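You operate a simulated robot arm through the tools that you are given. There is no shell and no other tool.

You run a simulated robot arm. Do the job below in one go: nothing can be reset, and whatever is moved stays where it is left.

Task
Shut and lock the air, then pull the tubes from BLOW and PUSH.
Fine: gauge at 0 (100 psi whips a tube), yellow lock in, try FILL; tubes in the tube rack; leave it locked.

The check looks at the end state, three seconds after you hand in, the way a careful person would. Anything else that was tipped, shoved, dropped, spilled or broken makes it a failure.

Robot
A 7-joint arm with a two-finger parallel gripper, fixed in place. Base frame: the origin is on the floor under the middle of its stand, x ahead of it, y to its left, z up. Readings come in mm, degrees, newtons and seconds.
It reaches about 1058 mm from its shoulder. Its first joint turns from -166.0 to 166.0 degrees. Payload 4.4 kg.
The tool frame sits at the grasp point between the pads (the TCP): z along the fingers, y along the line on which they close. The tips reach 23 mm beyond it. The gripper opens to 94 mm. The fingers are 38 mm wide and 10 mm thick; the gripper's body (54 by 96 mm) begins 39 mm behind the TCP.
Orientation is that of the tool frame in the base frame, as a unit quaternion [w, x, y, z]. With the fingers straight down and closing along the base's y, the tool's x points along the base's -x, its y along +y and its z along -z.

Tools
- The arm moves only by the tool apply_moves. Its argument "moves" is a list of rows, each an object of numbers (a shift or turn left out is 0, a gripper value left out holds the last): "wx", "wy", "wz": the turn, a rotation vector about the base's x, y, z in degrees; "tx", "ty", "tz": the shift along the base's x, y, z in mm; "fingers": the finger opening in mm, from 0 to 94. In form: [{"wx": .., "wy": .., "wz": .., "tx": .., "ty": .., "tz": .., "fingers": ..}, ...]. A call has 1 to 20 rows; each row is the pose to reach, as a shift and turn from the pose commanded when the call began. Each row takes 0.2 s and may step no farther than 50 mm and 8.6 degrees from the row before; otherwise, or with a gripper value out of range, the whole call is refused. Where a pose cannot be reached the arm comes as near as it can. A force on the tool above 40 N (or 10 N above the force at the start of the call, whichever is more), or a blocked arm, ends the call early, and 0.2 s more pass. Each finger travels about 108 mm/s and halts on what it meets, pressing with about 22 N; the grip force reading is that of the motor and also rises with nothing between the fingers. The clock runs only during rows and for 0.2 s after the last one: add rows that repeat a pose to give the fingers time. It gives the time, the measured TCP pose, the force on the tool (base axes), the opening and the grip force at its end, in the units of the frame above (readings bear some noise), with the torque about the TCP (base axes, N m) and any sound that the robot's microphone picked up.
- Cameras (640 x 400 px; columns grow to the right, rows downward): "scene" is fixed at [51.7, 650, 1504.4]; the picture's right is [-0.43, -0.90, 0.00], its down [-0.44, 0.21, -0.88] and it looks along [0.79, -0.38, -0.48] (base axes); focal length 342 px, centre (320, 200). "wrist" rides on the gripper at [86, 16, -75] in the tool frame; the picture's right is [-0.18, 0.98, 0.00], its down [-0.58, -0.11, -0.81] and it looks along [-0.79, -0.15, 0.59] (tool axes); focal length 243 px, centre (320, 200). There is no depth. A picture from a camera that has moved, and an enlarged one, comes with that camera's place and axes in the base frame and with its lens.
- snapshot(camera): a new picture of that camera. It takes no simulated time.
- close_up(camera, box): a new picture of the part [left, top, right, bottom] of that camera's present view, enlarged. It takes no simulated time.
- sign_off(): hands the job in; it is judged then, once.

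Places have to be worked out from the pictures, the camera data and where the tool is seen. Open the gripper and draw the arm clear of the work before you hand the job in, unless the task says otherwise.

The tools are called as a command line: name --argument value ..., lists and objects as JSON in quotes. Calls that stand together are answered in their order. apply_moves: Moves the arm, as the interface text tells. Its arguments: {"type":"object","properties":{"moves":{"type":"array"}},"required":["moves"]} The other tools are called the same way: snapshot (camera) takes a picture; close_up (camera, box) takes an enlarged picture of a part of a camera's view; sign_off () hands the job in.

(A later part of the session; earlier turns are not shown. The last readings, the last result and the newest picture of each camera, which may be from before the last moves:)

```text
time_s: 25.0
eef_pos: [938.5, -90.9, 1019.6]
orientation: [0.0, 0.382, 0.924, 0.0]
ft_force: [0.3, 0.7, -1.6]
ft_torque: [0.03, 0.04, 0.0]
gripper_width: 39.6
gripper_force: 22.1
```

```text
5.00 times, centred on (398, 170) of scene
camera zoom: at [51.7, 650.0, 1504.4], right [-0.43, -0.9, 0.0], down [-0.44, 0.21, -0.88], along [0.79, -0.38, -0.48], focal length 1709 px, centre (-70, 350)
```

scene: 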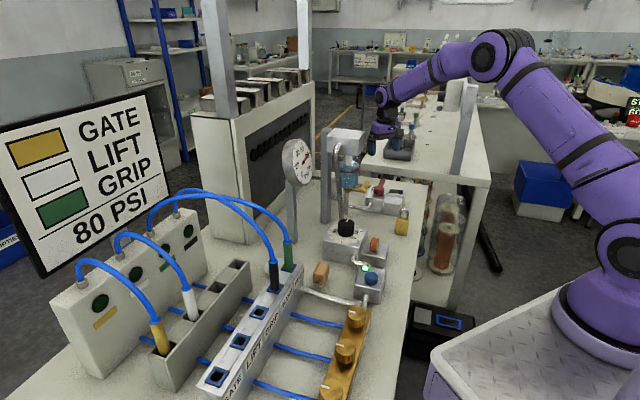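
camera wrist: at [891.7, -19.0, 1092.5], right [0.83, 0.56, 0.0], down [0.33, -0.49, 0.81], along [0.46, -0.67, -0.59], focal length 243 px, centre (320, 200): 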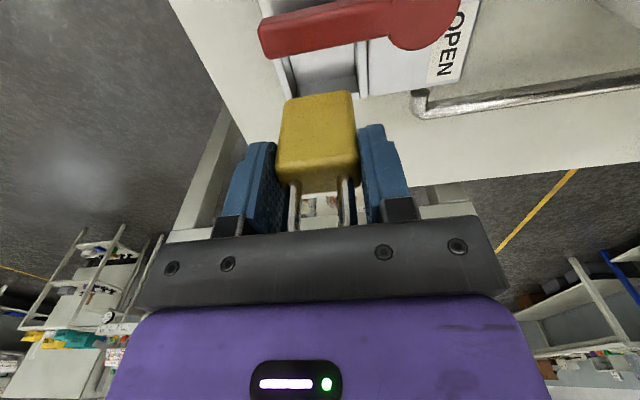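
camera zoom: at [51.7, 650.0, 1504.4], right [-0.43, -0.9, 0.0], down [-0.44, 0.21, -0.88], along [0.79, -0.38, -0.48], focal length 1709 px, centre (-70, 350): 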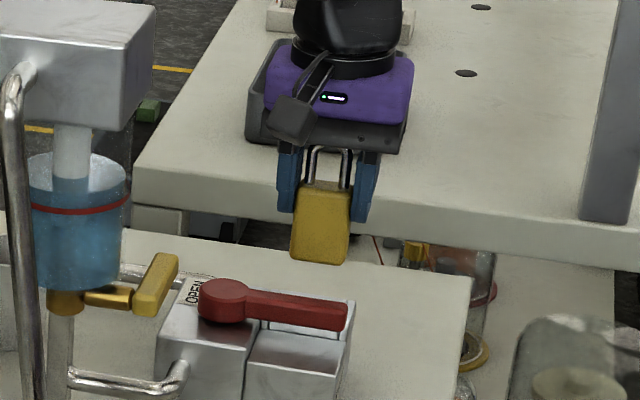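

The pocket centre is ≈1.3 mm further along its width than my TCP; clearance is ~6 mm each side and the handle stays clear. I nudge over and lower the lock into the pocket.

apply_moves --moves '[{"tx": 1.3, "ty": 0.5, "tz": -15}, {"tx": 1.3, "ty": 0.5, "tz": -30}, {"tx": 1.3, "ty": 0.5, "tz": -42}, {"tx": 1.3, "ty": 0.5, "tz": -50}, {"tx": 1.3, "ty": 0.5, "tz": -56}, {"tx": 1.3, "ty": 0.5, "tz": -60}]'

snapshot --camera "wrist"

close_up --camera "scene" --box '[350, 140, 446, 220]'

```text
time_s: 26.4
eef_pos: [943.7, -89.7, 957.1]
orientation: [0.0, 0.382, 0.924, -0.001]
ft_force: [-0.6, 1.6, -1.1]
ft_torque: [0.01, 0.03, 0.0]
gripper_width: 39.6
gripper_force: 22.4
```

```text
taken
camera wrist: at [895.3, -17.6, 1032.1], right [0.83, 0.56, 0.0], down [0.33, -0.49, 0.81], along [0.46, -0.67, -0.59], focal length 243 px, centre (320, 200)
```

wrist: 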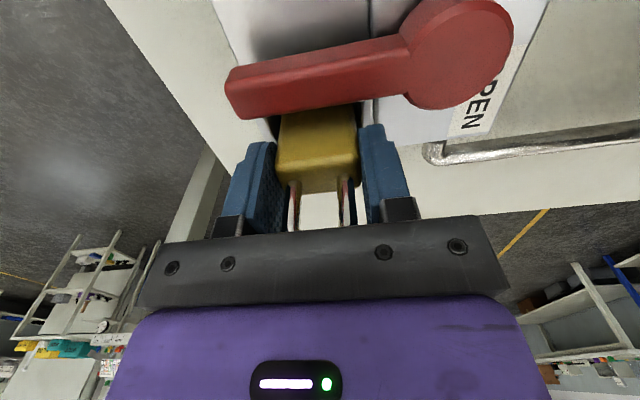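

```text
5.00 times, centred on (398, 180) of scene
camera zoom: at [51.7, 650.0, 1504.4], right [-0.43, -0.9, 0.0], down [-0.44, 0.21, -0.88], along [0.79, -0.38, -0.48], focal length 1709 px, centre (-70, 300)
```

zoom: 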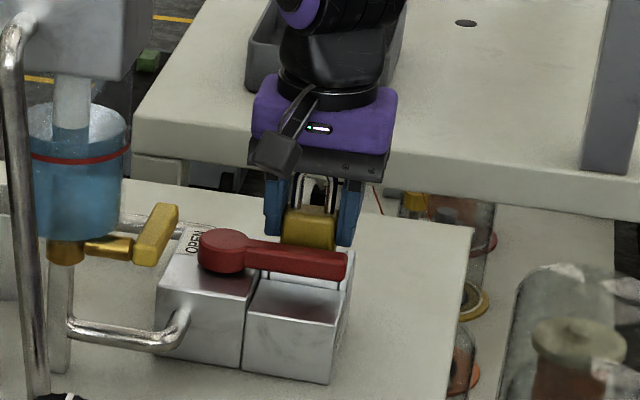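

It went in without contact. I continue down in small steps until the floor is felt.

apply_moves --moves '[{"tz": -2}, {"tz": -3.5}, {"tz": -5}, {"tz": -6.5}, {"tz": -8}]'

```text
time_s: 27.6
eef_pos: [945.0, -88.3, 951.9]
orientation: [0.001, 0.383, 0.924, 0.0]
ft_force: [-2.0, 2.7, 19.6]
ft_torque: [0.19, 0.22, -0.01]
gripper_width: 39.7
gripper_force: 22.1
```

Contact with the pocket floor (19.6 N). I ease off, open just enough to release, and rise straight up.

apply_moves --moves '[{"tz": 2.5}, {"tz": 2.5, "fingers": 47}, {"tz": 2.5}, {"tz": 2.5}, {"tz": 20}, {"tz": 45}, {"tz": 80}, {"tz": 115}]'

snapshot --camera "wrist"

close_up --camera "scene" --box '[350, 140, 446, 220]'

close_up --camera "scene" --box '[270, 130, 350, 180]'

```text
time_s: 29.4
eef_pos: [945.6, -89.9, 1062.9]
orientation: [-0.001, 0.383, 0.924, 0.001]
ft_force: [0.5, 0.6, -0.6]
ft_torque: [0.04, 0.03, 0.0]
gripper_width: 47.1
gripper_force: 0.1
```

```text
taken
camera wrist: at [897.5, -17.4, 1137.6], right [0.83, 0.56, 0.0], down [0.34, -0.49, 0.81], along [0.45, -0.67, -0.59], focal length 243 px, centre (320, 200)
```

wrist: 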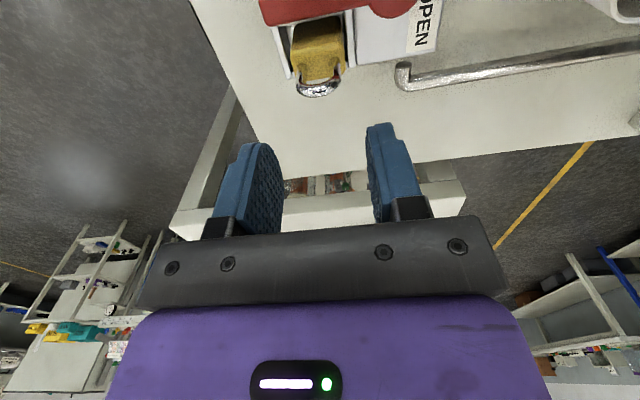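

```text
5.00 times, centred on (398, 180) of scene
camera zoom: at [51.7, 650.0, 1504.4], right [-0.43, -0.9, 0.0], down [-0.44, 0.21, -0.88], along [0.79, -0.38, -0.48], focal length 1709 px, centre (-70, 300)
```

zoom: 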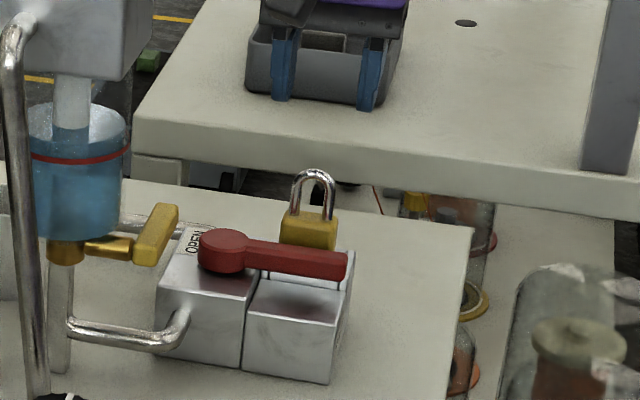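

```text
8.00 times, centred on (310, 155) of scene
camera zoom: at [51.7, 650.0, 1504.4], right [-0.43, -0.9, 0.0], down [-0.44, 0.21, -0.88], along [0.79, -0.38, -0.48], focal length 2734 px, centre (400, 560)
```

zoom: 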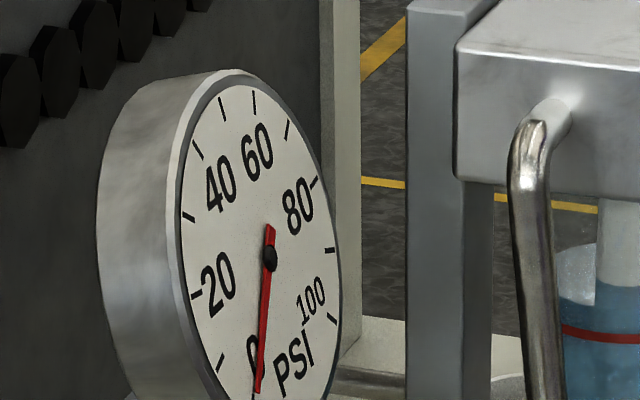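

The padlock is seated behind the handle and the gauge sits at 0. Now I check the FILL area and plan the press.

snapshot --camera "scene"

close_up --camera "scene" --box '[320, 230, 416, 310]'

close_up --camera "scene" --box '[220, 220, 348, 300]'

```text
taken
```

scene: 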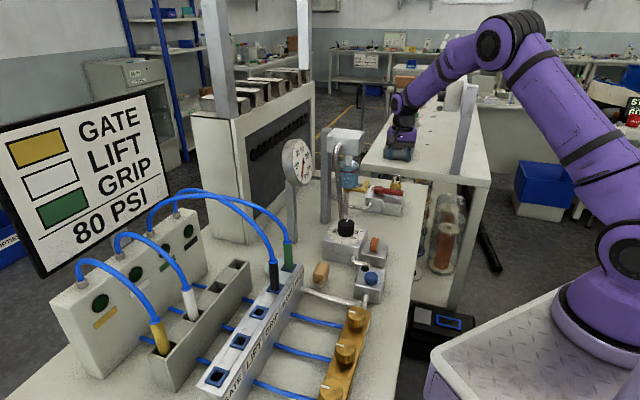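

```text
5.00 times, centred on (368, 270) of scene
camera zoom: at [51.7, 650.0, 1504.4], right [-0.43, -0.9, 0.0], down [-0.44, 0.21, -0.88], along [0.79, -0.38, -0.48], focal length 1709 px, centre (80, -150)
```

zoom: 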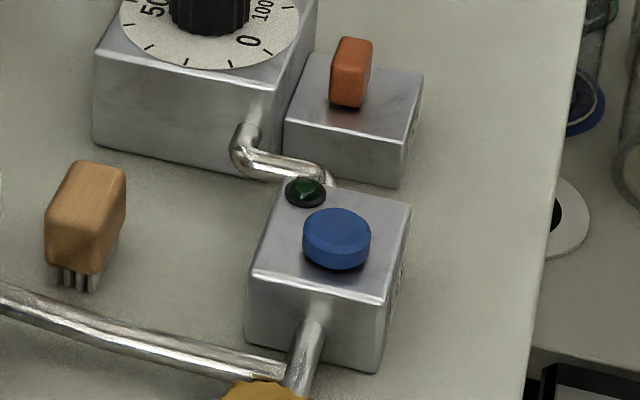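

```text
5.00 times, centred on (284, 260) of scene
camera zoom: at [51.7, 650.0, 1504.4], right [-0.43, -0.9, 0.0], down [-0.44, 0.21, -0.88], along [0.79, -0.38, -0.48], focal length 1709 px, centre (500, -100)
```

zoom: 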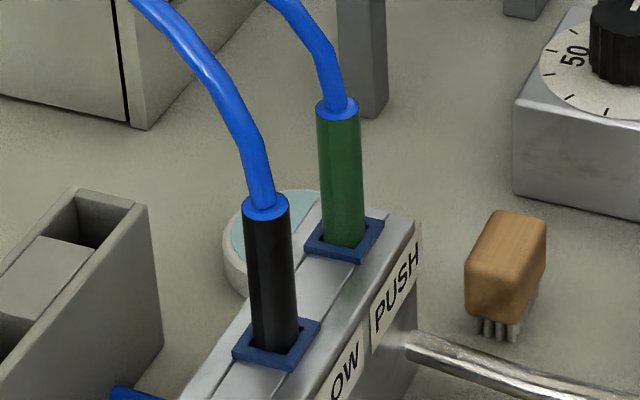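

The lamp is out and the gauge is at 0. I move with closed fingers on a route clear of the filter to above the FILL button (≈(588,250,922)) and look again.

apply_moves --moves '[{"tx": -40, "ty": 20, "tz": 5}, {"tx": -80, "ty": 40, "tz": 5, "fingers": 0}, {"tx": -120, "ty": 60, "tz": 5}, {"tx": -160, "ty": 80, "tz": 5}, {"tx": -190, "ty": 105, "tz": 5}, {"tx": -215, "ty": 145, "tz": 5}, {"tx": -240, "ty": 185, "tz": 5}, {"tx": -265, "ty": 225, "tz": 5}, {"tx": -290, "ty": 265, "tz": 5}, {"tx": -315, "ty": 300, "tz": 0}, {"tx": -340, "ty": 330, "tz": -5}, {"tx": -356.9, "ty": 338.2, "tz": -10}, {"tx": -356.9, "ty": 338.2, "tz": -10}]'

snapshot --camera "wrist"

close_up --camera "wrist" --box '[220, 0, 420, 125]'

snapshot --camera "scene"

```text
time_s: 32.2
eef_pos: [586.5, 250.8, 1053.6]
orientation: [0.0, 0.382, 0.924, 0.001]
ft_force: [0.8, -0.2, 0.0]
ft_torque: [0.01, -0.02, 0.01]
gripper_width: 0.0
gripper_force: 22.2
```

```text
taken
camera wrist: at [537.0, 322.8, 1128.6], right [0.83, 0.56, 0.0], down [0.33, -0.49, 0.81], along [0.46, -0.67, -0.59], focal length 243 px, centre (320, 200)
```

wrist: 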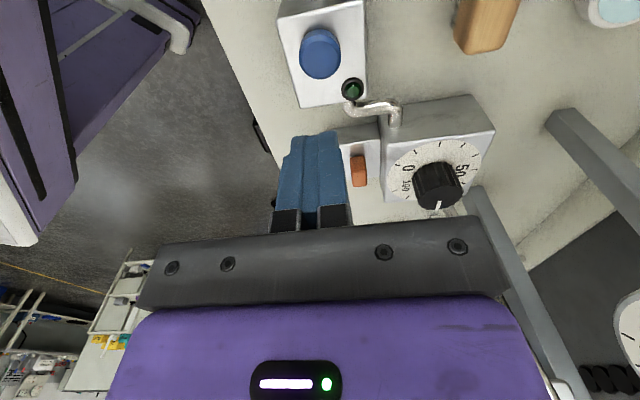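

```text
3.20 times, centred on (320, 62) of wrist
camera zoom: at [537.0, 322.8, 1128.6], right [0.83, 0.56, 0.0], down [0.33, -0.49, 0.81], along [0.46, -0.67, -0.59], focal length 776 px, centre (320, 640)
```

zoom: 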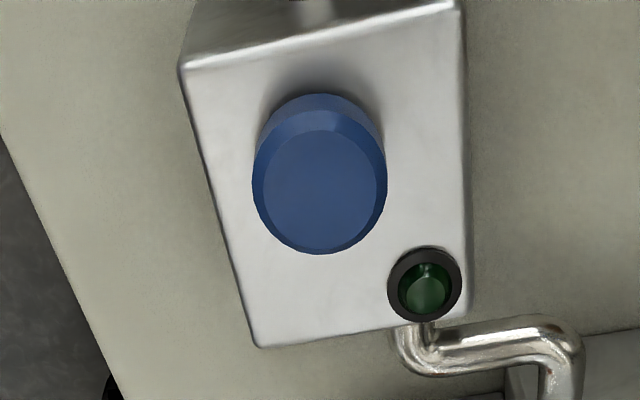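

```text
taken
```

scene: 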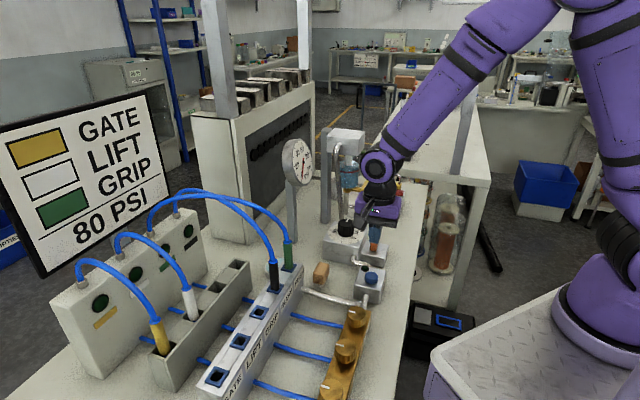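

Button top is at ≈(591,247.5,921), lamp well clear of the fingertips. I shift over it and press down in small steps.

apply_moves --moves '[{"tx": 3, "ty": -2.5, "tz": -40}, {"tx": 3, "ty": -2.5, "tz": -80}, {"tx": 3, "ty": -2.5, "tz": -102}, {"tx": 3, "ty": -2.5, "tz": -106}, {"tx": 3, "ty": -2.5, "tz": -109}, {"tx": 3, "ty": -2.5, "tz": -111}, {"tx": 3, "ty": -2.5, "tz": -113}]'

snapshot --camera "wrist"

close_up --camera "scene" --box '[320, 220, 416, 300]'

close_up --camera "scene" --box '[270, 130, 350, 180]'

```text
time_s: 33.8
eef_pos: [591.3, 246.3, 941.6]
orientation: [0.0, 0.384, 0.924, 0.001]
ft_force: [4.4, -8.4, 17.4]
ft_torque: [-0.13, -0.07, 0.02]
gripper_width: 0.0
gripper_force: 22.6
heard: click
```

```text
taken
camera wrist: at [542.4, 318.8, 1015.7], right [0.83, 0.56, 0.0], down [0.33, -0.49, 0.81], along [0.46, -0.67, -0.59], focal length 243 px, centre (320, 200)
```

wrist: 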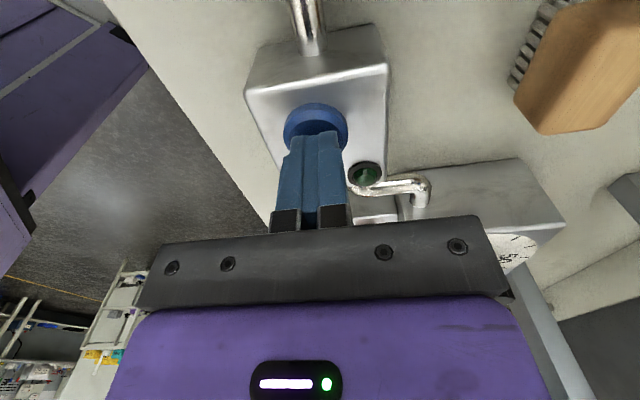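

```text
5.00 times, centred on (368, 260) of scene
camera zoom: at [51.7, 650.0, 1504.4], right [-0.43, -0.9, 0.0], down [-0.44, 0.21, -0.88], along [0.79, -0.38, -0.48], focal length 1709 px, centre (80, -100)
```

zoom: 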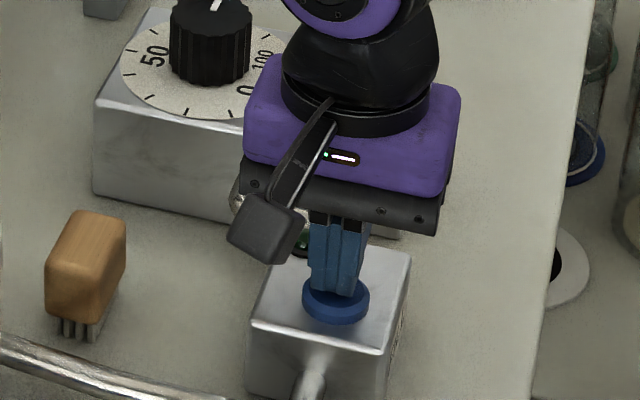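

```text
8.00 times, centred on (310, 155) of scene
camera zoom: at [51.7, 650.0, 1504.4], right [-0.43, -0.9, 0.0], down [-0.44, 0.21, -0.88], along [0.79, -0.38, -0.48], focal length 2734 px, centre (400, 560)
```

zoom: 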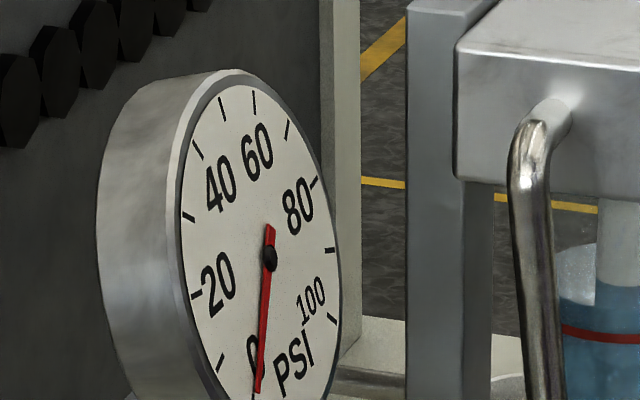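

A click was heard, the gauge stays at 0 and the lamp stays dark. I release the button by rising and check it again.

apply_moves --moves '[{"tz": 0}, {"tz": 10}, {"tz": 50}, {"tz": 95}, {"tz": 125}, {"tz": 125}]'

snapshot --camera "wrist"

close_up --camera "scene" --box '[320, 230, 416, 310]'

close_up --camera "scene" --box '[270, 130, 430, 230]'

close_up --camera "scene" --box '[40, 180, 300, 342]'

```text
time_s: 35.2
eef_pos: [591.4, 244.8, 1067.8]
orientation: [0.0, 0.383, 0.924, 0.0]
ft_force: [-0.6, 0.0, -0.6]
ft_torque: [0.01, -0.03, 0.0]
gripper_width: 0.0
gripper_force: 21.8
```

```text
taken
camera wrist: at [543.9, 318.0, 1141.8], right [0.83, 0.56, 0.0], down [0.33, -0.49, 0.81], along [0.46, -0.67, -0.59], focal length 243 px, centre (320, 200)
```

wrist: 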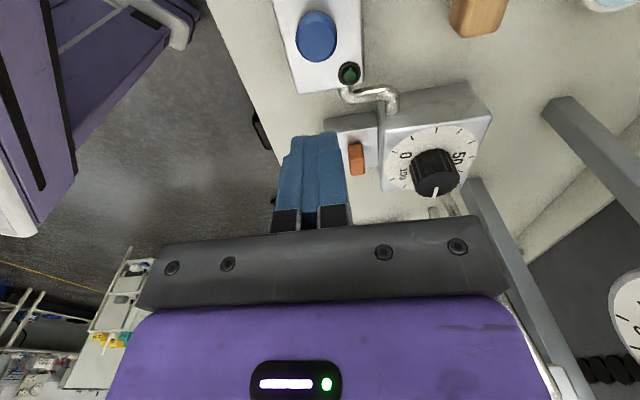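

```text
5.00 times, centred on (368, 270) of scene
camera zoom: at [51.7, 650.0, 1504.4], right [-0.43, -0.9, 0.0], down [-0.44, 0.21, -0.88], along [0.79, -0.38, -0.48], focal length 1709 px, centre (80, -150)
```

zoom: 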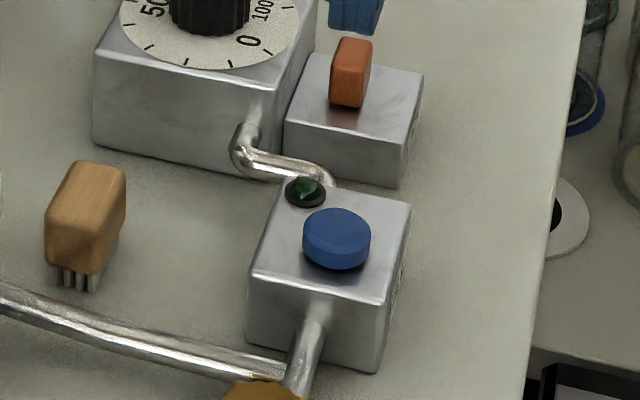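

```text
4.00 times, centred on (350, 180) of scene
camera zoom: at [51.7, 650.0, 1504.4], right [-0.43, -0.9, 0.0], down [-0.44, 0.21, -0.88], along [0.79, -0.38, -0.48], focal length 1367 px, centre (200, 280)
```

zoom: 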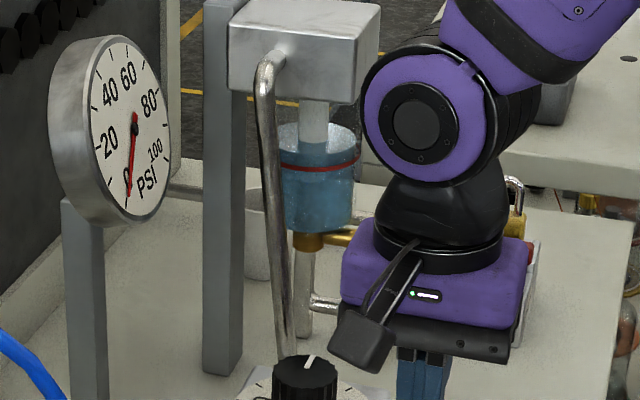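

```text
2.46 times, centred on (170, 261) of scene
camera zoom: at [51.7, 650.0, 1504.4], right [-0.43, -0.9, 0.0], down [-0.44, 0.21, -0.88], along [0.79, -0.38, -0.48], focal length 841 px, centre (689, 50)
```

zoom: 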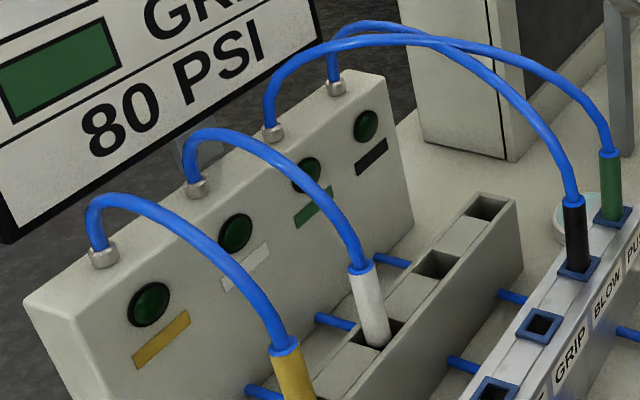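

FILL springs back, the gauge stays at 0 and the lamp is off: verified. Tube plugs are at ≈(615,492) black/BLOW and ≈(670,439) green/PUSH, tops z≈1036. I'll turn to face the manifold and rack for a closer look.

apply_moves --moves '[{"wz": 8.5, "tz": 8}, {"wz": 17, "tz": 16}, {"wz": 25.5, "tz": 24}, {"wz": 34, "tz": 32}, {"wz": 42.5, "tz": 40}, {"wz": 51, "tz": 48}, {"wz": 59.5, "tz": 56}, {"wz": 68, "tz": 64}, {"wz": 76.5, "tz": 72}, {"wz": 85, "tz": 80}, {"wz": 90, "tz": 84, "fingers": 94}, {"wz": 90, "tz": 84}, {"wz": 90, "tz": 84}]'

snapshot --camera "wrist"

close_up --camera "wrist" --box '[200, 50, 440, 200]'

snapshot --camera "scene"

```text
time_s: 38.0
eef_pos: [591.8, 247.3, 1150.3]
orientation: [-0.001, -0.382, 0.924, 0.0]
ft_force: [0.1, -0.7, -0.1]
ft_torque: [0.01, 0.0, 0.01]
gripper_width: 93.9
gripper_force: 0.1
```

```text
taken
camera wrist: at [520.2, 196.6, 1224.7], right [-0.57, 0.82, 0.0], down [0.49, 0.33, 0.81], along [0.67, 0.46, -0.59], focal length 243 px, centre (320, 200)
```

wrist: 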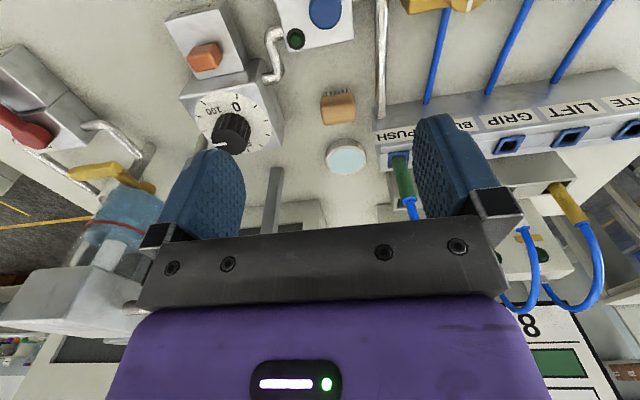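

```text
2.67 times, centred on (320, 125) of wrist
camera zoom: at [520.2, 196.6, 1224.7], right [-0.57, 0.82, 0.0], down [0.49, 0.33, 0.81], along [0.67, 0.46, -0.59], focal length 647 px, centre (320, 400)
```

zoom: 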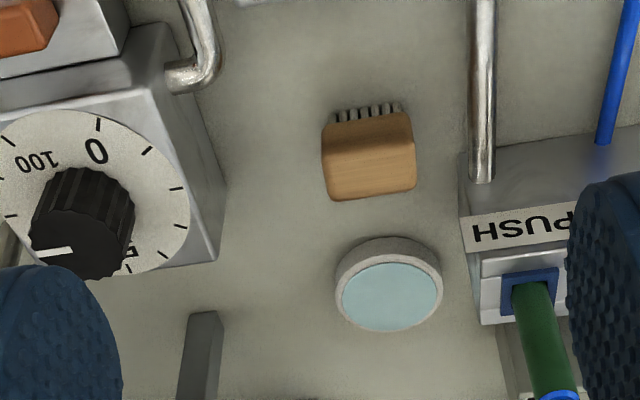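

```text
taken
```

scene: 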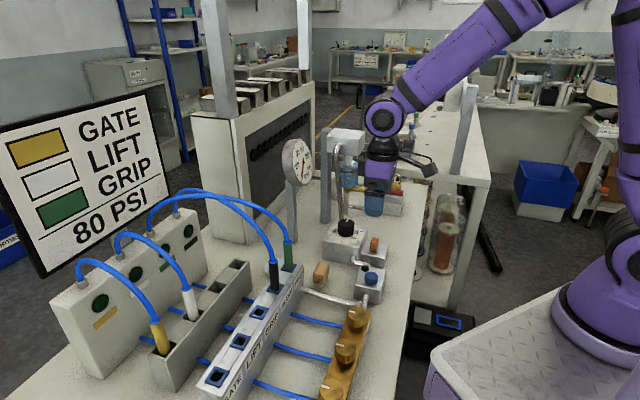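

I shift along the front of the manifold to see the tubes and the rack between the fingers.

apply_moves --moves '[{"tx": -25, "ty": 33}, {"tx": -50, "ty": 66}, {"tx": -75, "ty": 99}, {"tx": -95, "ty": 125}, {"tx": -95, "ty": 125}]'

snapshot --camera "wrist"

close_up --camera "wrist" --box '[220, 80, 460, 230]'

close_up --camera "scene" --box '[140, 250, 300, 390]'

```text
time_s: 39.2
eef_pos: [497.8, 374.2, 1150.6]
orientation: [0.0, -0.382, 0.924, 0.0]
ft_force: [0.4, -0.7, -0.3]
ft_torque: [0.01, 0.02, -0.01]
gripper_width: 94.2
gripper_force: 0.0
```

```text
taken
camera wrist: at [426.1, 323.9, 1224.8], right [-0.56, 0.83, 0.0], down [0.49, 0.33, 0.81], along [0.67, 0.46, -0.59], focal length 243 px, centre (320, 200)
```

wrist: 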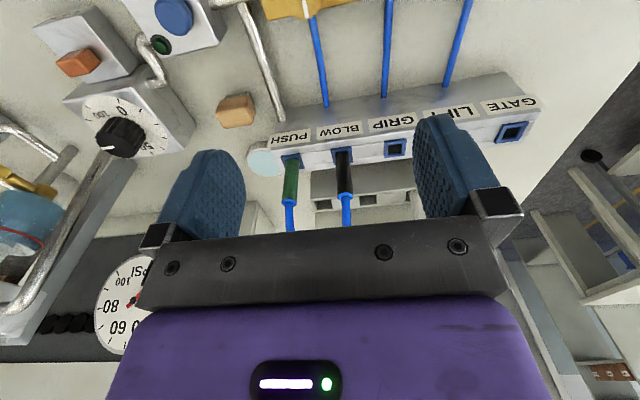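

```text
2.67 times, centred on (340, 155) of wrist
camera zoom: at [426.1, 323.9, 1224.8], right [-0.56, 0.83, 0.0], down [0.49, 0.33, 0.81], along [0.67, 0.46, -0.59], focal length 647 px, centre (267, 320)
```

zoom: 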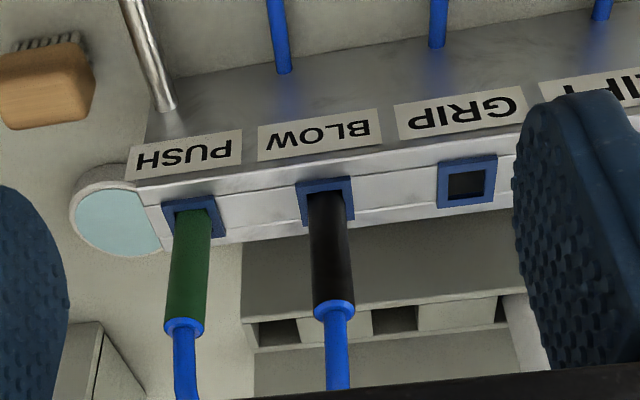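

```text
2.86 times, centred on (220, 320) of scene
camera zoom: at [51.7, 650.0, 1504.4], right [-0.43, -0.9, 0.0], down [-0.44, 0.21, -0.88], along [0.79, -0.38, -0.48], focal length 976 px, centre (606, -143)
```

zoom: 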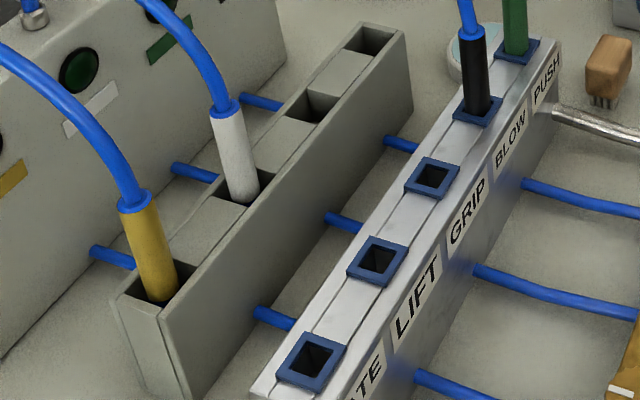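

Now I have: black tube axis ≈(615,492), green ≈(669.5,439.5), rack slots free at ≈(679,608) and ≈(736,548), rack top z≈958. Since the hoses rise from the tube tops toward the rack side, I'll grip from the front with the tool tilted to 40° below horizontal; first tilt in place.

apply_moves --moves '[{"wx": 5.89, "wy": -5.89, "fingers": 50}, {"wx": 11.78, "wy": -11.78}, {"wx": 17.68, "wy": -17.68}, {"wx": 23.57, "wy": -23.57}, {"wx": 29.46, "wy": -29.46}, {"wx": 35.36, "wy": -35.36}, {"wx": 35.36, "wy": -35.36}]'

snapshot --camera "wrist"

snapshot --camera "scene"

```text
time_s: 40.8
eef_pos: [493.9, 370.9, 1151.3]
orientation: [0.391, -0.346, 0.837, 0.163]
ft_force: [0.0, 0.3, 0.8]
ft_torque: [-0.02, -0.05, -0.02]
gripper_width: 49.9
gripper_force: 0.0
out of reach, approached as far as the arm can: row 5
```

```text
taken
camera wrist: at [404.2, 303.5, 1132.3], right [-0.61, 0.78, 0.14], down [-0.09, -0.25, 0.96], along [0.79, 0.57, 0.23], focal length 243 px, centre (320, 200)
```

wrist: 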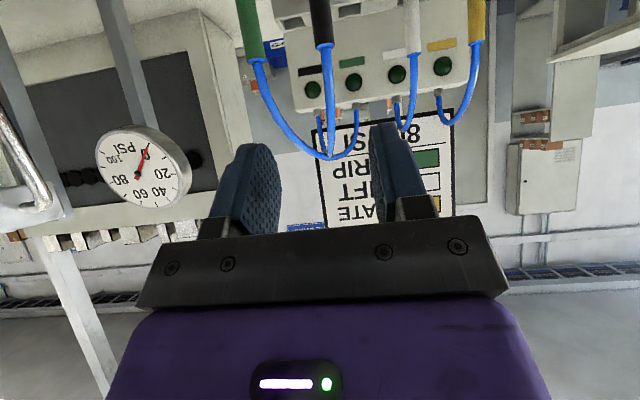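

```text
taken
```

scene: 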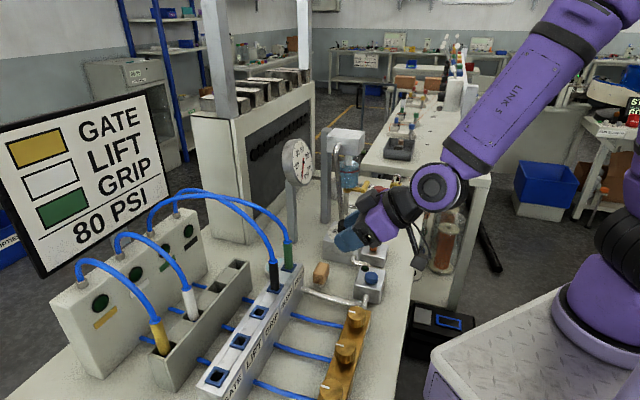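

The tilted pose was reached within tolerance. I'll zoom in on the hoses and tubes from here.

close_up --camera "wrist" --box '[220, 0, 500, 175]'

close_up --camera "scene" --box '[130, 180, 300, 290]'

```text
2.29 times, centred on (360, 88) of wrist
camera zoom: at [404.2, 303.5, 1132.3], right [-0.61, 0.78, 0.14], down [-0.09, -0.25, 0.96], along [0.79, 0.57, 0.23], focal length 555 px, centre (229, 457)
```

zoom: 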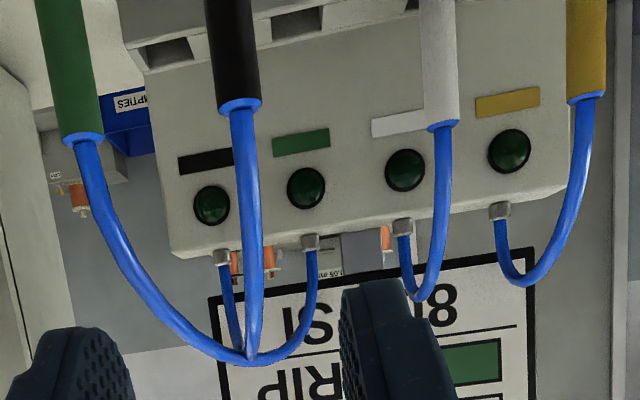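

```text
3.64 times, centred on (215, 235) of scene
camera zoom: at [51.7, 650.0, 1504.4], right [-0.43, -0.9, 0.0], down [-0.44, 0.21, -0.88], along [0.79, -0.38, -0.48], focal length 1243 px, centre (702, 73)
```

zoom: 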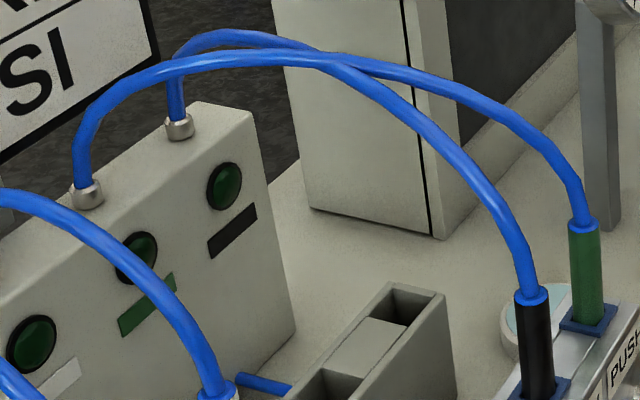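

Hoses are clear: green comes from the third outlet, black from the fourth, arching up to z≈1170. I'll put black into the nearer free slot (679,608) first since that keeps the gripper clear of green's hose. Now to the pre-grasp point for black.

apply_moves --moves '[{"tx": 19, "ty": 19, "tz": -24}, {"tx": 38, "ty": 38, "tz": -48}, {"tx": 57, "ty": 57, "tz": -72}, {"tx": 75.7, "ty": 76.4, "tz": -95.6}, {"tx": 75.7, "ty": 76.4, "tz": -95.6}]'

snapshot --camera "wrist"

close_up --camera "scene" --box '[230, 200, 390, 300]'

```text
time_s: 42.0
eef_pos: [572.3, 448.2, 1055.5]
orientation: [0.391, -0.346, 0.837, 0.162]
ft_force: [0.2, 0.6, 0.5]
ft_torque: [-0.01, 0.02, 0.01]
gripper_width: 50.3
gripper_force: 0.0
```

```text
taken
camera wrist: at [482.0, 379.5, 1035.5], right [-0.61, 0.78, 0.14], down [-0.1, -0.25, 0.96], along [0.79, 0.58, 0.23], focal length 243 px, centre (320, 200)
```

wrist: 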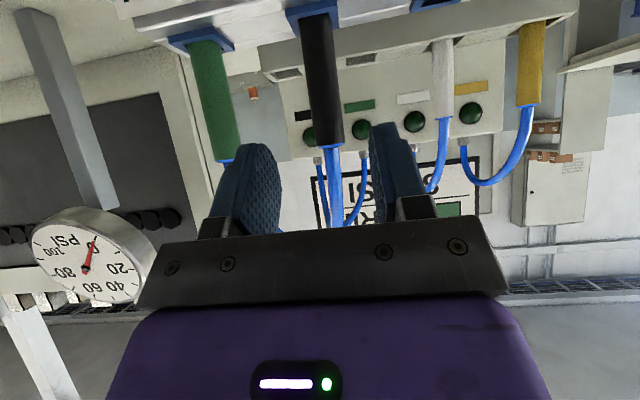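

```text
4.00 times, centred on (310, 250) of scene
camera zoom: at [51.7, 650.0, 1504.4], right [-0.43, -0.9, 0.0], down [-0.44, 0.21, -0.88], along [0.79, -0.38, -0.48], focal length 1367 px, centre (360, 0)
```

zoom: 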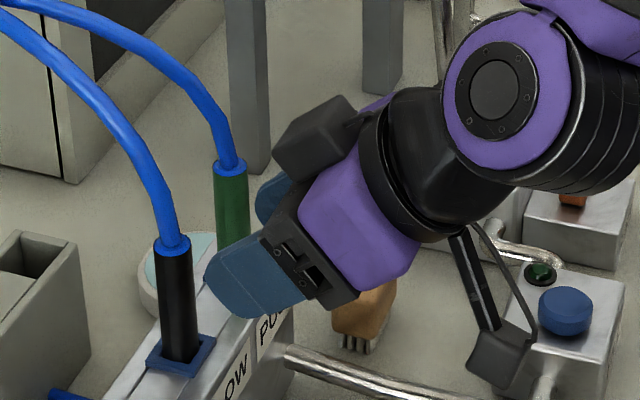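

There is a second box on top of the gripper that might touch the hose. I'll look at the gripper more closely before going in.

close_up --camera "scene" --box '[270, 215, 366, 285]'

close_up --camera "wrist" --box '[180, 0, 460, 220]'

```text
5.71 times, centred on (318, 250) of scene
camera zoom: at [51.7, 650.0, 1504.4], right [-0.43, -0.9, 0.0], down [-0.44, 0.21, -0.88], along [0.79, -0.38, -0.48], focal length 1953 px, centre (331, -86)
```

zoom: 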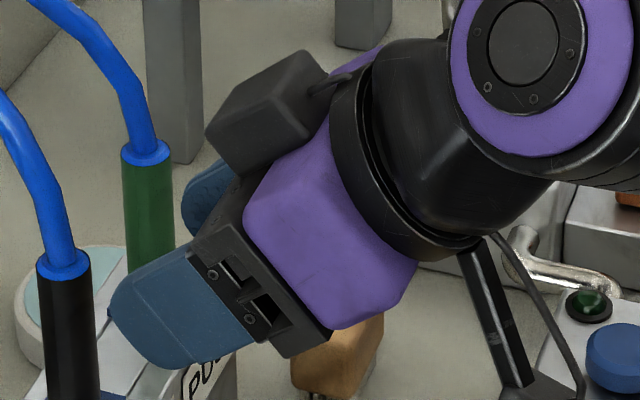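

```text
1.82 times, centred on (320, 110) of wrist
camera zoom: at [482.0, 379.5, 1035.5], right [-0.61, 0.78, 0.14], down [-0.1, -0.25, 0.96], along [0.79, 0.58, 0.23], focal length 441 px, centre (320, 364)
```

zoom: 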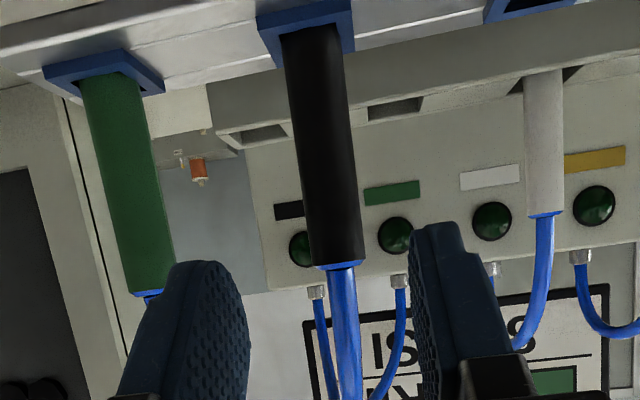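

The box sits behind z=-55 of the tool, leaving ~20 mm to the hose at grasp, so the approach is safe. I slide in along the finger axis onto the black tube.

apply_moves --moves '[{"tx": 10.8, "ty": 10.8, "tz": -12.9}, {"tx": 21.6, "ty": 21.7, "tz": -25.7}, {"tx": 32.5, "ty": 32.5, "tz": -38.6}, {"tx": 43.3, "ty": 43.4, "tz": -51.4}, {"tx": 43.3, "ty": 43.4, "tz": -51.4}]'

snapshot --camera "wrist"

close_up --camera "scene" --box '[230, 200, 358, 290]'

```text
time_s: 43.2
eef_pos: [613.3, 494.5, 1002.0]
orientation: [0.39, -0.347, 0.837, 0.161]
ft_force: [0.1, -0.8, 0.5]
ft_torque: [0.03, 0.0, 0.0]
gripper_width: 50.0
gripper_force: 0.0
```

```text
taken
camera wrist: at [524.2, 424.2, 984.2], right [-0.61, 0.78, 0.14], down [-0.1, -0.25, 0.96], along [0.79, 0.58, 0.23], focal length 243 px, centre (320, 200)
```

wrist: 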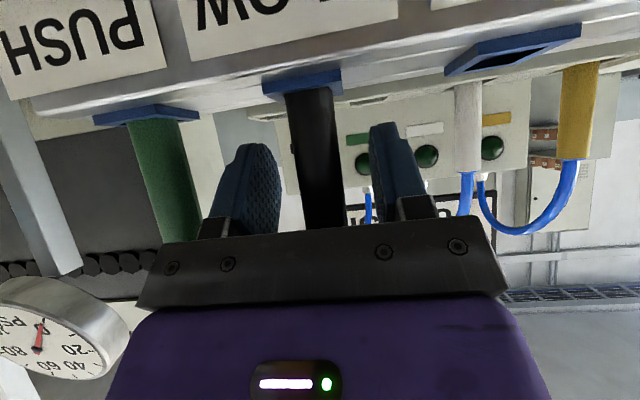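

```text
4.44 times, centred on (294, 245) of scene
camera zoom: at [51.7, 650.0, 1504.4], right [-0.43, -0.9, 0.0], down [-0.44, 0.21, -0.88], along [0.79, -0.38, -0.48], focal length 1519 px, centre (436, 0)
```

zoom: 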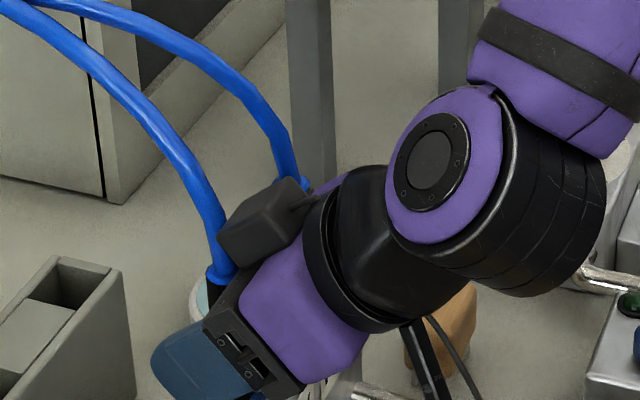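

The black tube is between the fingers and the hose is clear. I close on it.

apply_moves --moves '[{"fingers": 12}, {}, {}]'

snapshot --camera "wrist"

```text
time_s: 44.0
eef_pos: [614.7, 492.5, 1002.7]
orientation: [0.391, -0.347, 0.837, 0.162]
ft_force: [0.7, -0.1, 0.0]
ft_torque: [0.01, 0.0, -0.03]
gripper_width: 19.0
gripper_force: 21.5
```

```text
taken
camera wrist: at [524.1, 424.2, 984.2], right [-0.61, 0.78, 0.14], down [-0.1, -0.25, 0.96], along [0.79, 0.58, 0.23], focal length 243 px, centre (320, 200)
```

wrist: 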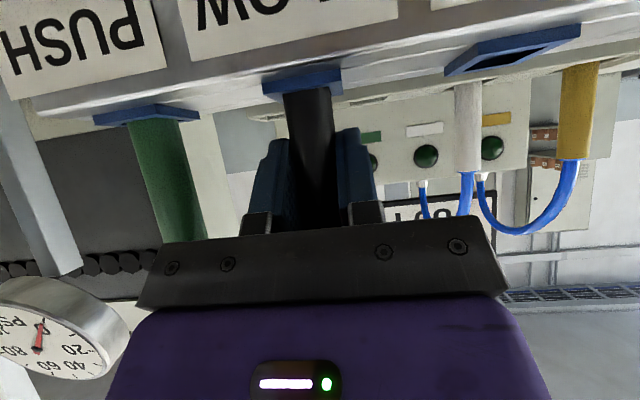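

Grip is solid at 19 mm with no side force. I pull the tube straight up in small steps.

apply_moves --moves '[{"tz": 4}, {"tz": 8}, {"tz": 14}, {"tz": 20}, {"tz": 28}, {"tz": 36}]'

snapshot --camera "wrist"

close_up --camera "scene" --box '[200, 180, 328, 300]'

```text
time_s: 45.4
eef_pos: [615.0, 491.6, 1039.0]
orientation: [0.39, -0.346, 0.838, 0.161]
ft_force: [-0.1, 0.5, -0.6]
ft_torque: [0.02, -0.03, -0.03]
gripper_width: 18.6
gripper_force: 22.7
```

```text
taken
camera wrist: at [524.4, 423.1, 1019.5], right [-0.61, 0.78, 0.14], down [-0.1, -0.25, 0.96], along [0.79, 0.58, 0.23], focal length 243 px, centre (320, 200)
```

wrist: 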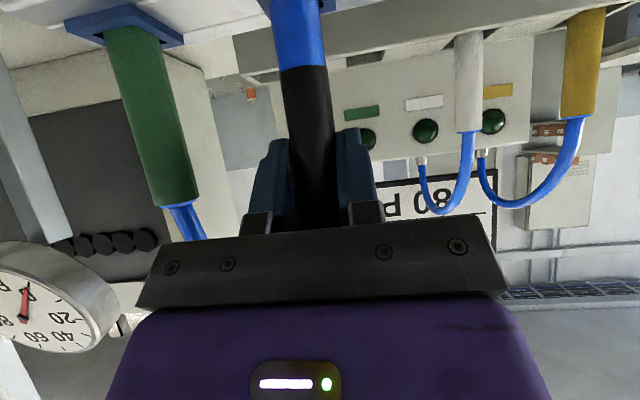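

```text
3.33 times, centred on (264, 240) of scene
camera zoom: at [51.7, 650.0, 1504.4], right [-0.43, -0.9, 0.0], down [-0.44, 0.21, -0.88], along [0.79, -0.38, -0.48], focal length 1139 px, centre (507, 67)
```

zoom: 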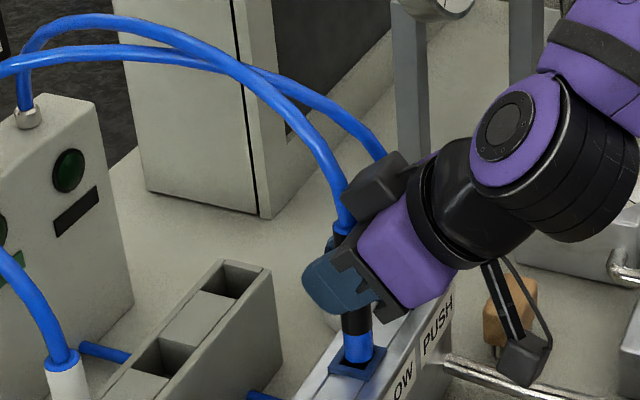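

The tube's blue end is sliding out without resistance. I lift another 24 mm and check it's free of the socket.

apply_moves --moves '[{"tz": 8}, {"tz": 16}, {"tz": 24}, {"tz": 24}]'

snapshot --camera "wrist"

close_up --camera "scene" --box '[180, 170, 308, 300]'

```text
time_s: 46.4
eef_pos: [614.8, 493.1, 1061.5]
orientation: [0.391, -0.346, 0.838, 0.161]
ft_force: [0.2, -0.5, 0.1]
ft_torque: [0.02, 0.05, -0.03]
gripper_width: 19.1
gripper_force: 22.4
```

```text
taken
camera wrist: at [524.2, 423.2, 1043.6], right [-0.61, 0.78, 0.14], down [-0.1, -0.25, 0.96], along [0.79, 0.58, 0.23], focal length 243 px, centre (320, 200)
```

wrist: 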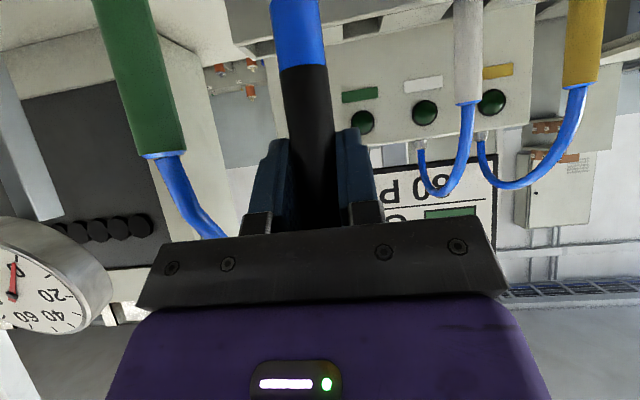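

```text
3.08 times, centred on (244, 235) of scene
camera zoom: at [51.7, 650.0, 1504.4], right [-0.43, -0.9, 0.0], down [-0.44, 0.21, -0.88], along [0.79, -0.38, -0.48], focal length 1052 px, centre (554, 92)
```

zoom: 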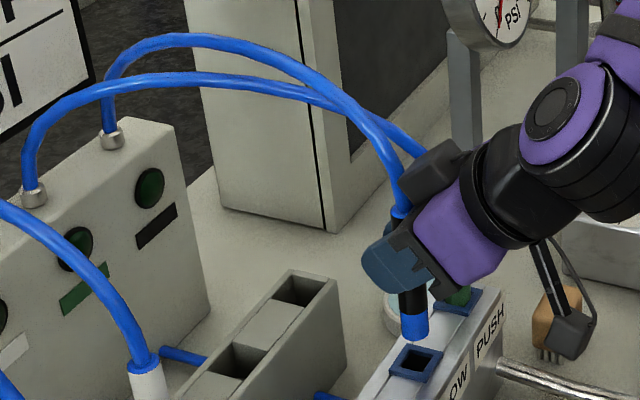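

The black tube is free (its lower end at z≈985, socket empty). I'll zoom in on the rack slots to fix their exact centres before moving over.

close_up --camera "scene" --box '[190, 250, 270, 320]'

close_up --camera "scene" --box '[140, 290, 230, 370]'

close_up --camera "wrist" --box '[230, 0, 430, 125]'

```text
5.71 times, centred on (230, 285) of scene
camera zoom: at [51.7, 650.0, 1504.4], right [-0.43, -0.9, 0.0], down [-0.44, 0.21, -0.88], along [0.79, -0.38, -0.48], focal length 1953 px, centre (834, -286)
```

zoom: 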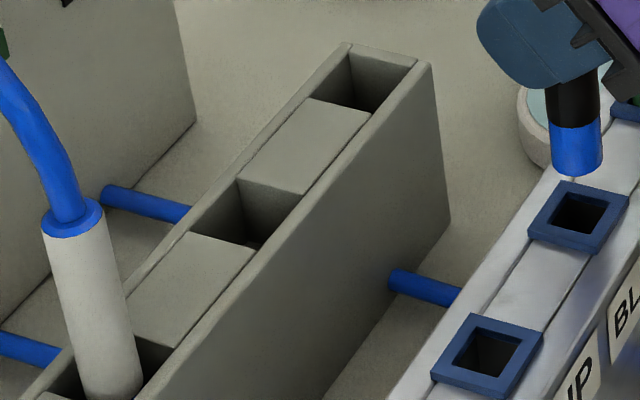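

```text
5.00 times, centred on (185, 330) of scene
camera zoom: at [51.7, 650.0, 1504.4], right [-0.43, -0.9, 0.0], down [-0.44, 0.21, -0.88], along [0.79, -0.38, -0.48], focal length 1709 px, centre (995, -450)
```

zoom: 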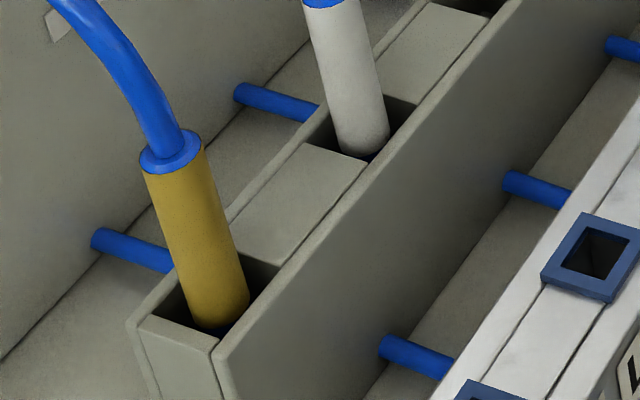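

```text
3.20 times, centred on (330, 62) of wrist
camera zoom: at [524.2, 423.2, 1043.6], right [-0.61, 0.78, 0.14], down [-0.1, -0.25, 0.96], along [0.79, 0.58, 0.23], focal length 776 px, centre (288, 640)
```

zoom: 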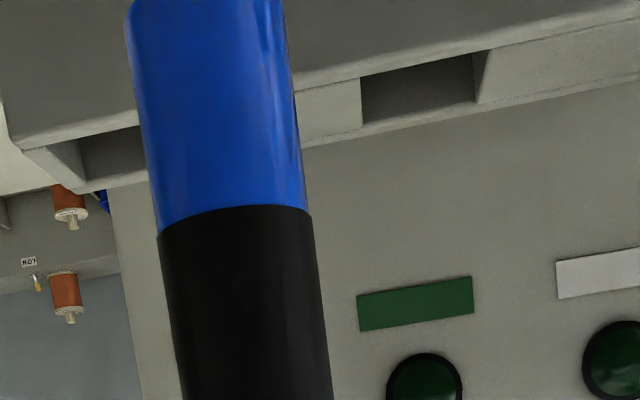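

Slot centres: (677.5,609) for the nearer one and (736,550) for the farther one, openings ≈30 mm. I carry the black tube over the nearer free slot.

apply_moves --moves '[{"tx": 0, "ty": 0, "tz": 5}, {"tx": 12.5, "ty": 23.3, "tz": 5}, {"tx": 25, "ty": 46.6, "tz": 5}, {"tx": 37.5, "ty": 70, "tz": 5}, {"tx": 50, "ty": 93.3, "tz": 5}, {"tx": 62.5, "ty": 116.6, "tz": 5}, {"tx": 62.5, "ty": 116.6, "tz": 5}]'

snapshot --camera "scene"

close_up --camera "scene" --box '[160, 190, 300, 320]'

snapshot --camera "wrist"

```text
time_s: 48.0
eef_pos: [673.9, 607.1, 1065.8]
orientation: [0.39, -0.347, 0.837, 0.162]
ft_force: [0.4, 0.0, 0.4]
ft_torque: [0.0, 0.01, 0.02]
gripper_width: 18.7
gripper_force: 22.0
```

```text
taken
```

scene: 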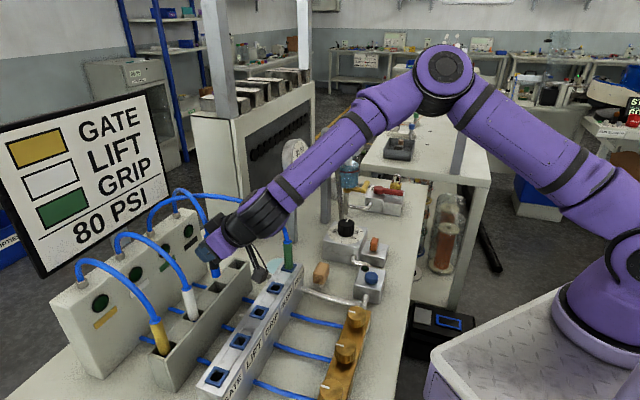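

```text
3.08 times, centred on (230, 255) of scene
camera zoom: at [51.7, 650.0, 1504.4], right [-0.43, -0.9, 0.0], down [-0.44, 0.21, -0.88], along [0.79, -0.38, -0.48], focal length 1052 px, centre (597, 31)
```

zoom: 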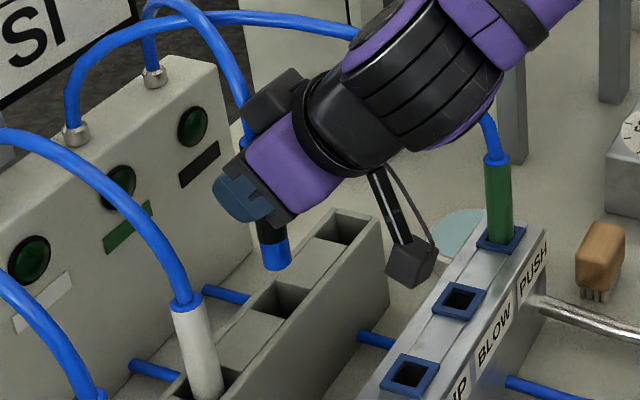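

```text
taken
camera wrist: at [585.2, 538.5, 1047.7], right [-0.61, 0.78, 0.14], down [-0.1, -0.25, 0.96], along [0.79, 0.58, 0.23], focal length 243 px, centre (320, 200)
```

wrist: 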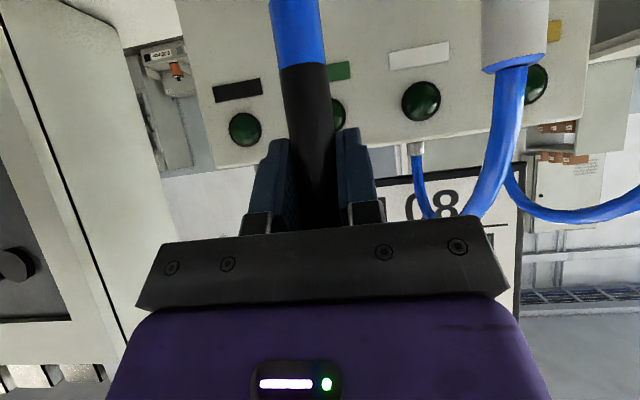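

The tube end hangs over the slot, about 2 mm toward +b of its centre. I correct and lower it into the slot.

apply_moves --moves '[{"tx": -1.4, "ty": 1.4, "tz": -10}, {"tx": -1.4, "ty": 1.4, "tz": -20}, {"tx": -1.4, "ty": 1.4, "tz": -30}, {"tx": -1.4, "ty": 1.4, "tz": -38}, {"tx": -1.4, "ty": 1.4, "tz": -44}]'

close_up --camera "scene" --box '[170, 210, 290, 320]'

```text
time_s: 49.2
eef_pos: [674.8, 608.5, 1023.8]
orientation: [0.392, -0.346, 0.837, 0.162]
ft_force: [1.0, 0.9, 0.2]
ft_torque: [-0.02, 0.0, 0.02]
gripper_width: 18.5
gripper_force: 22.1
```

```text
3.64 times, centred on (230, 265) of scene
camera zoom: at [51.7, 650.0, 1504.4], right [-0.43, -0.9, 0.0], down [-0.44, 0.21, -0.88], along [0.79, -0.38, -0.48], focal length 1243 px, centre (647, -36)
```

zoom: 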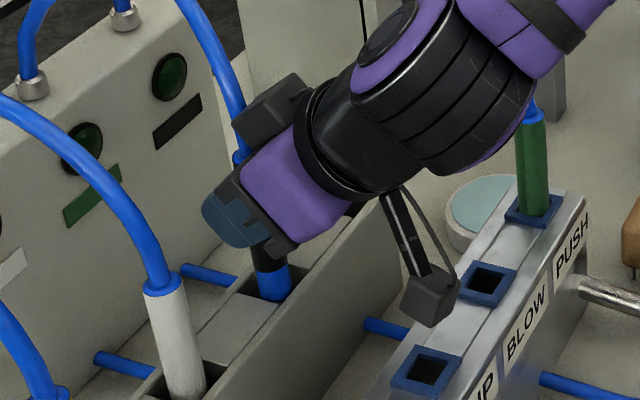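

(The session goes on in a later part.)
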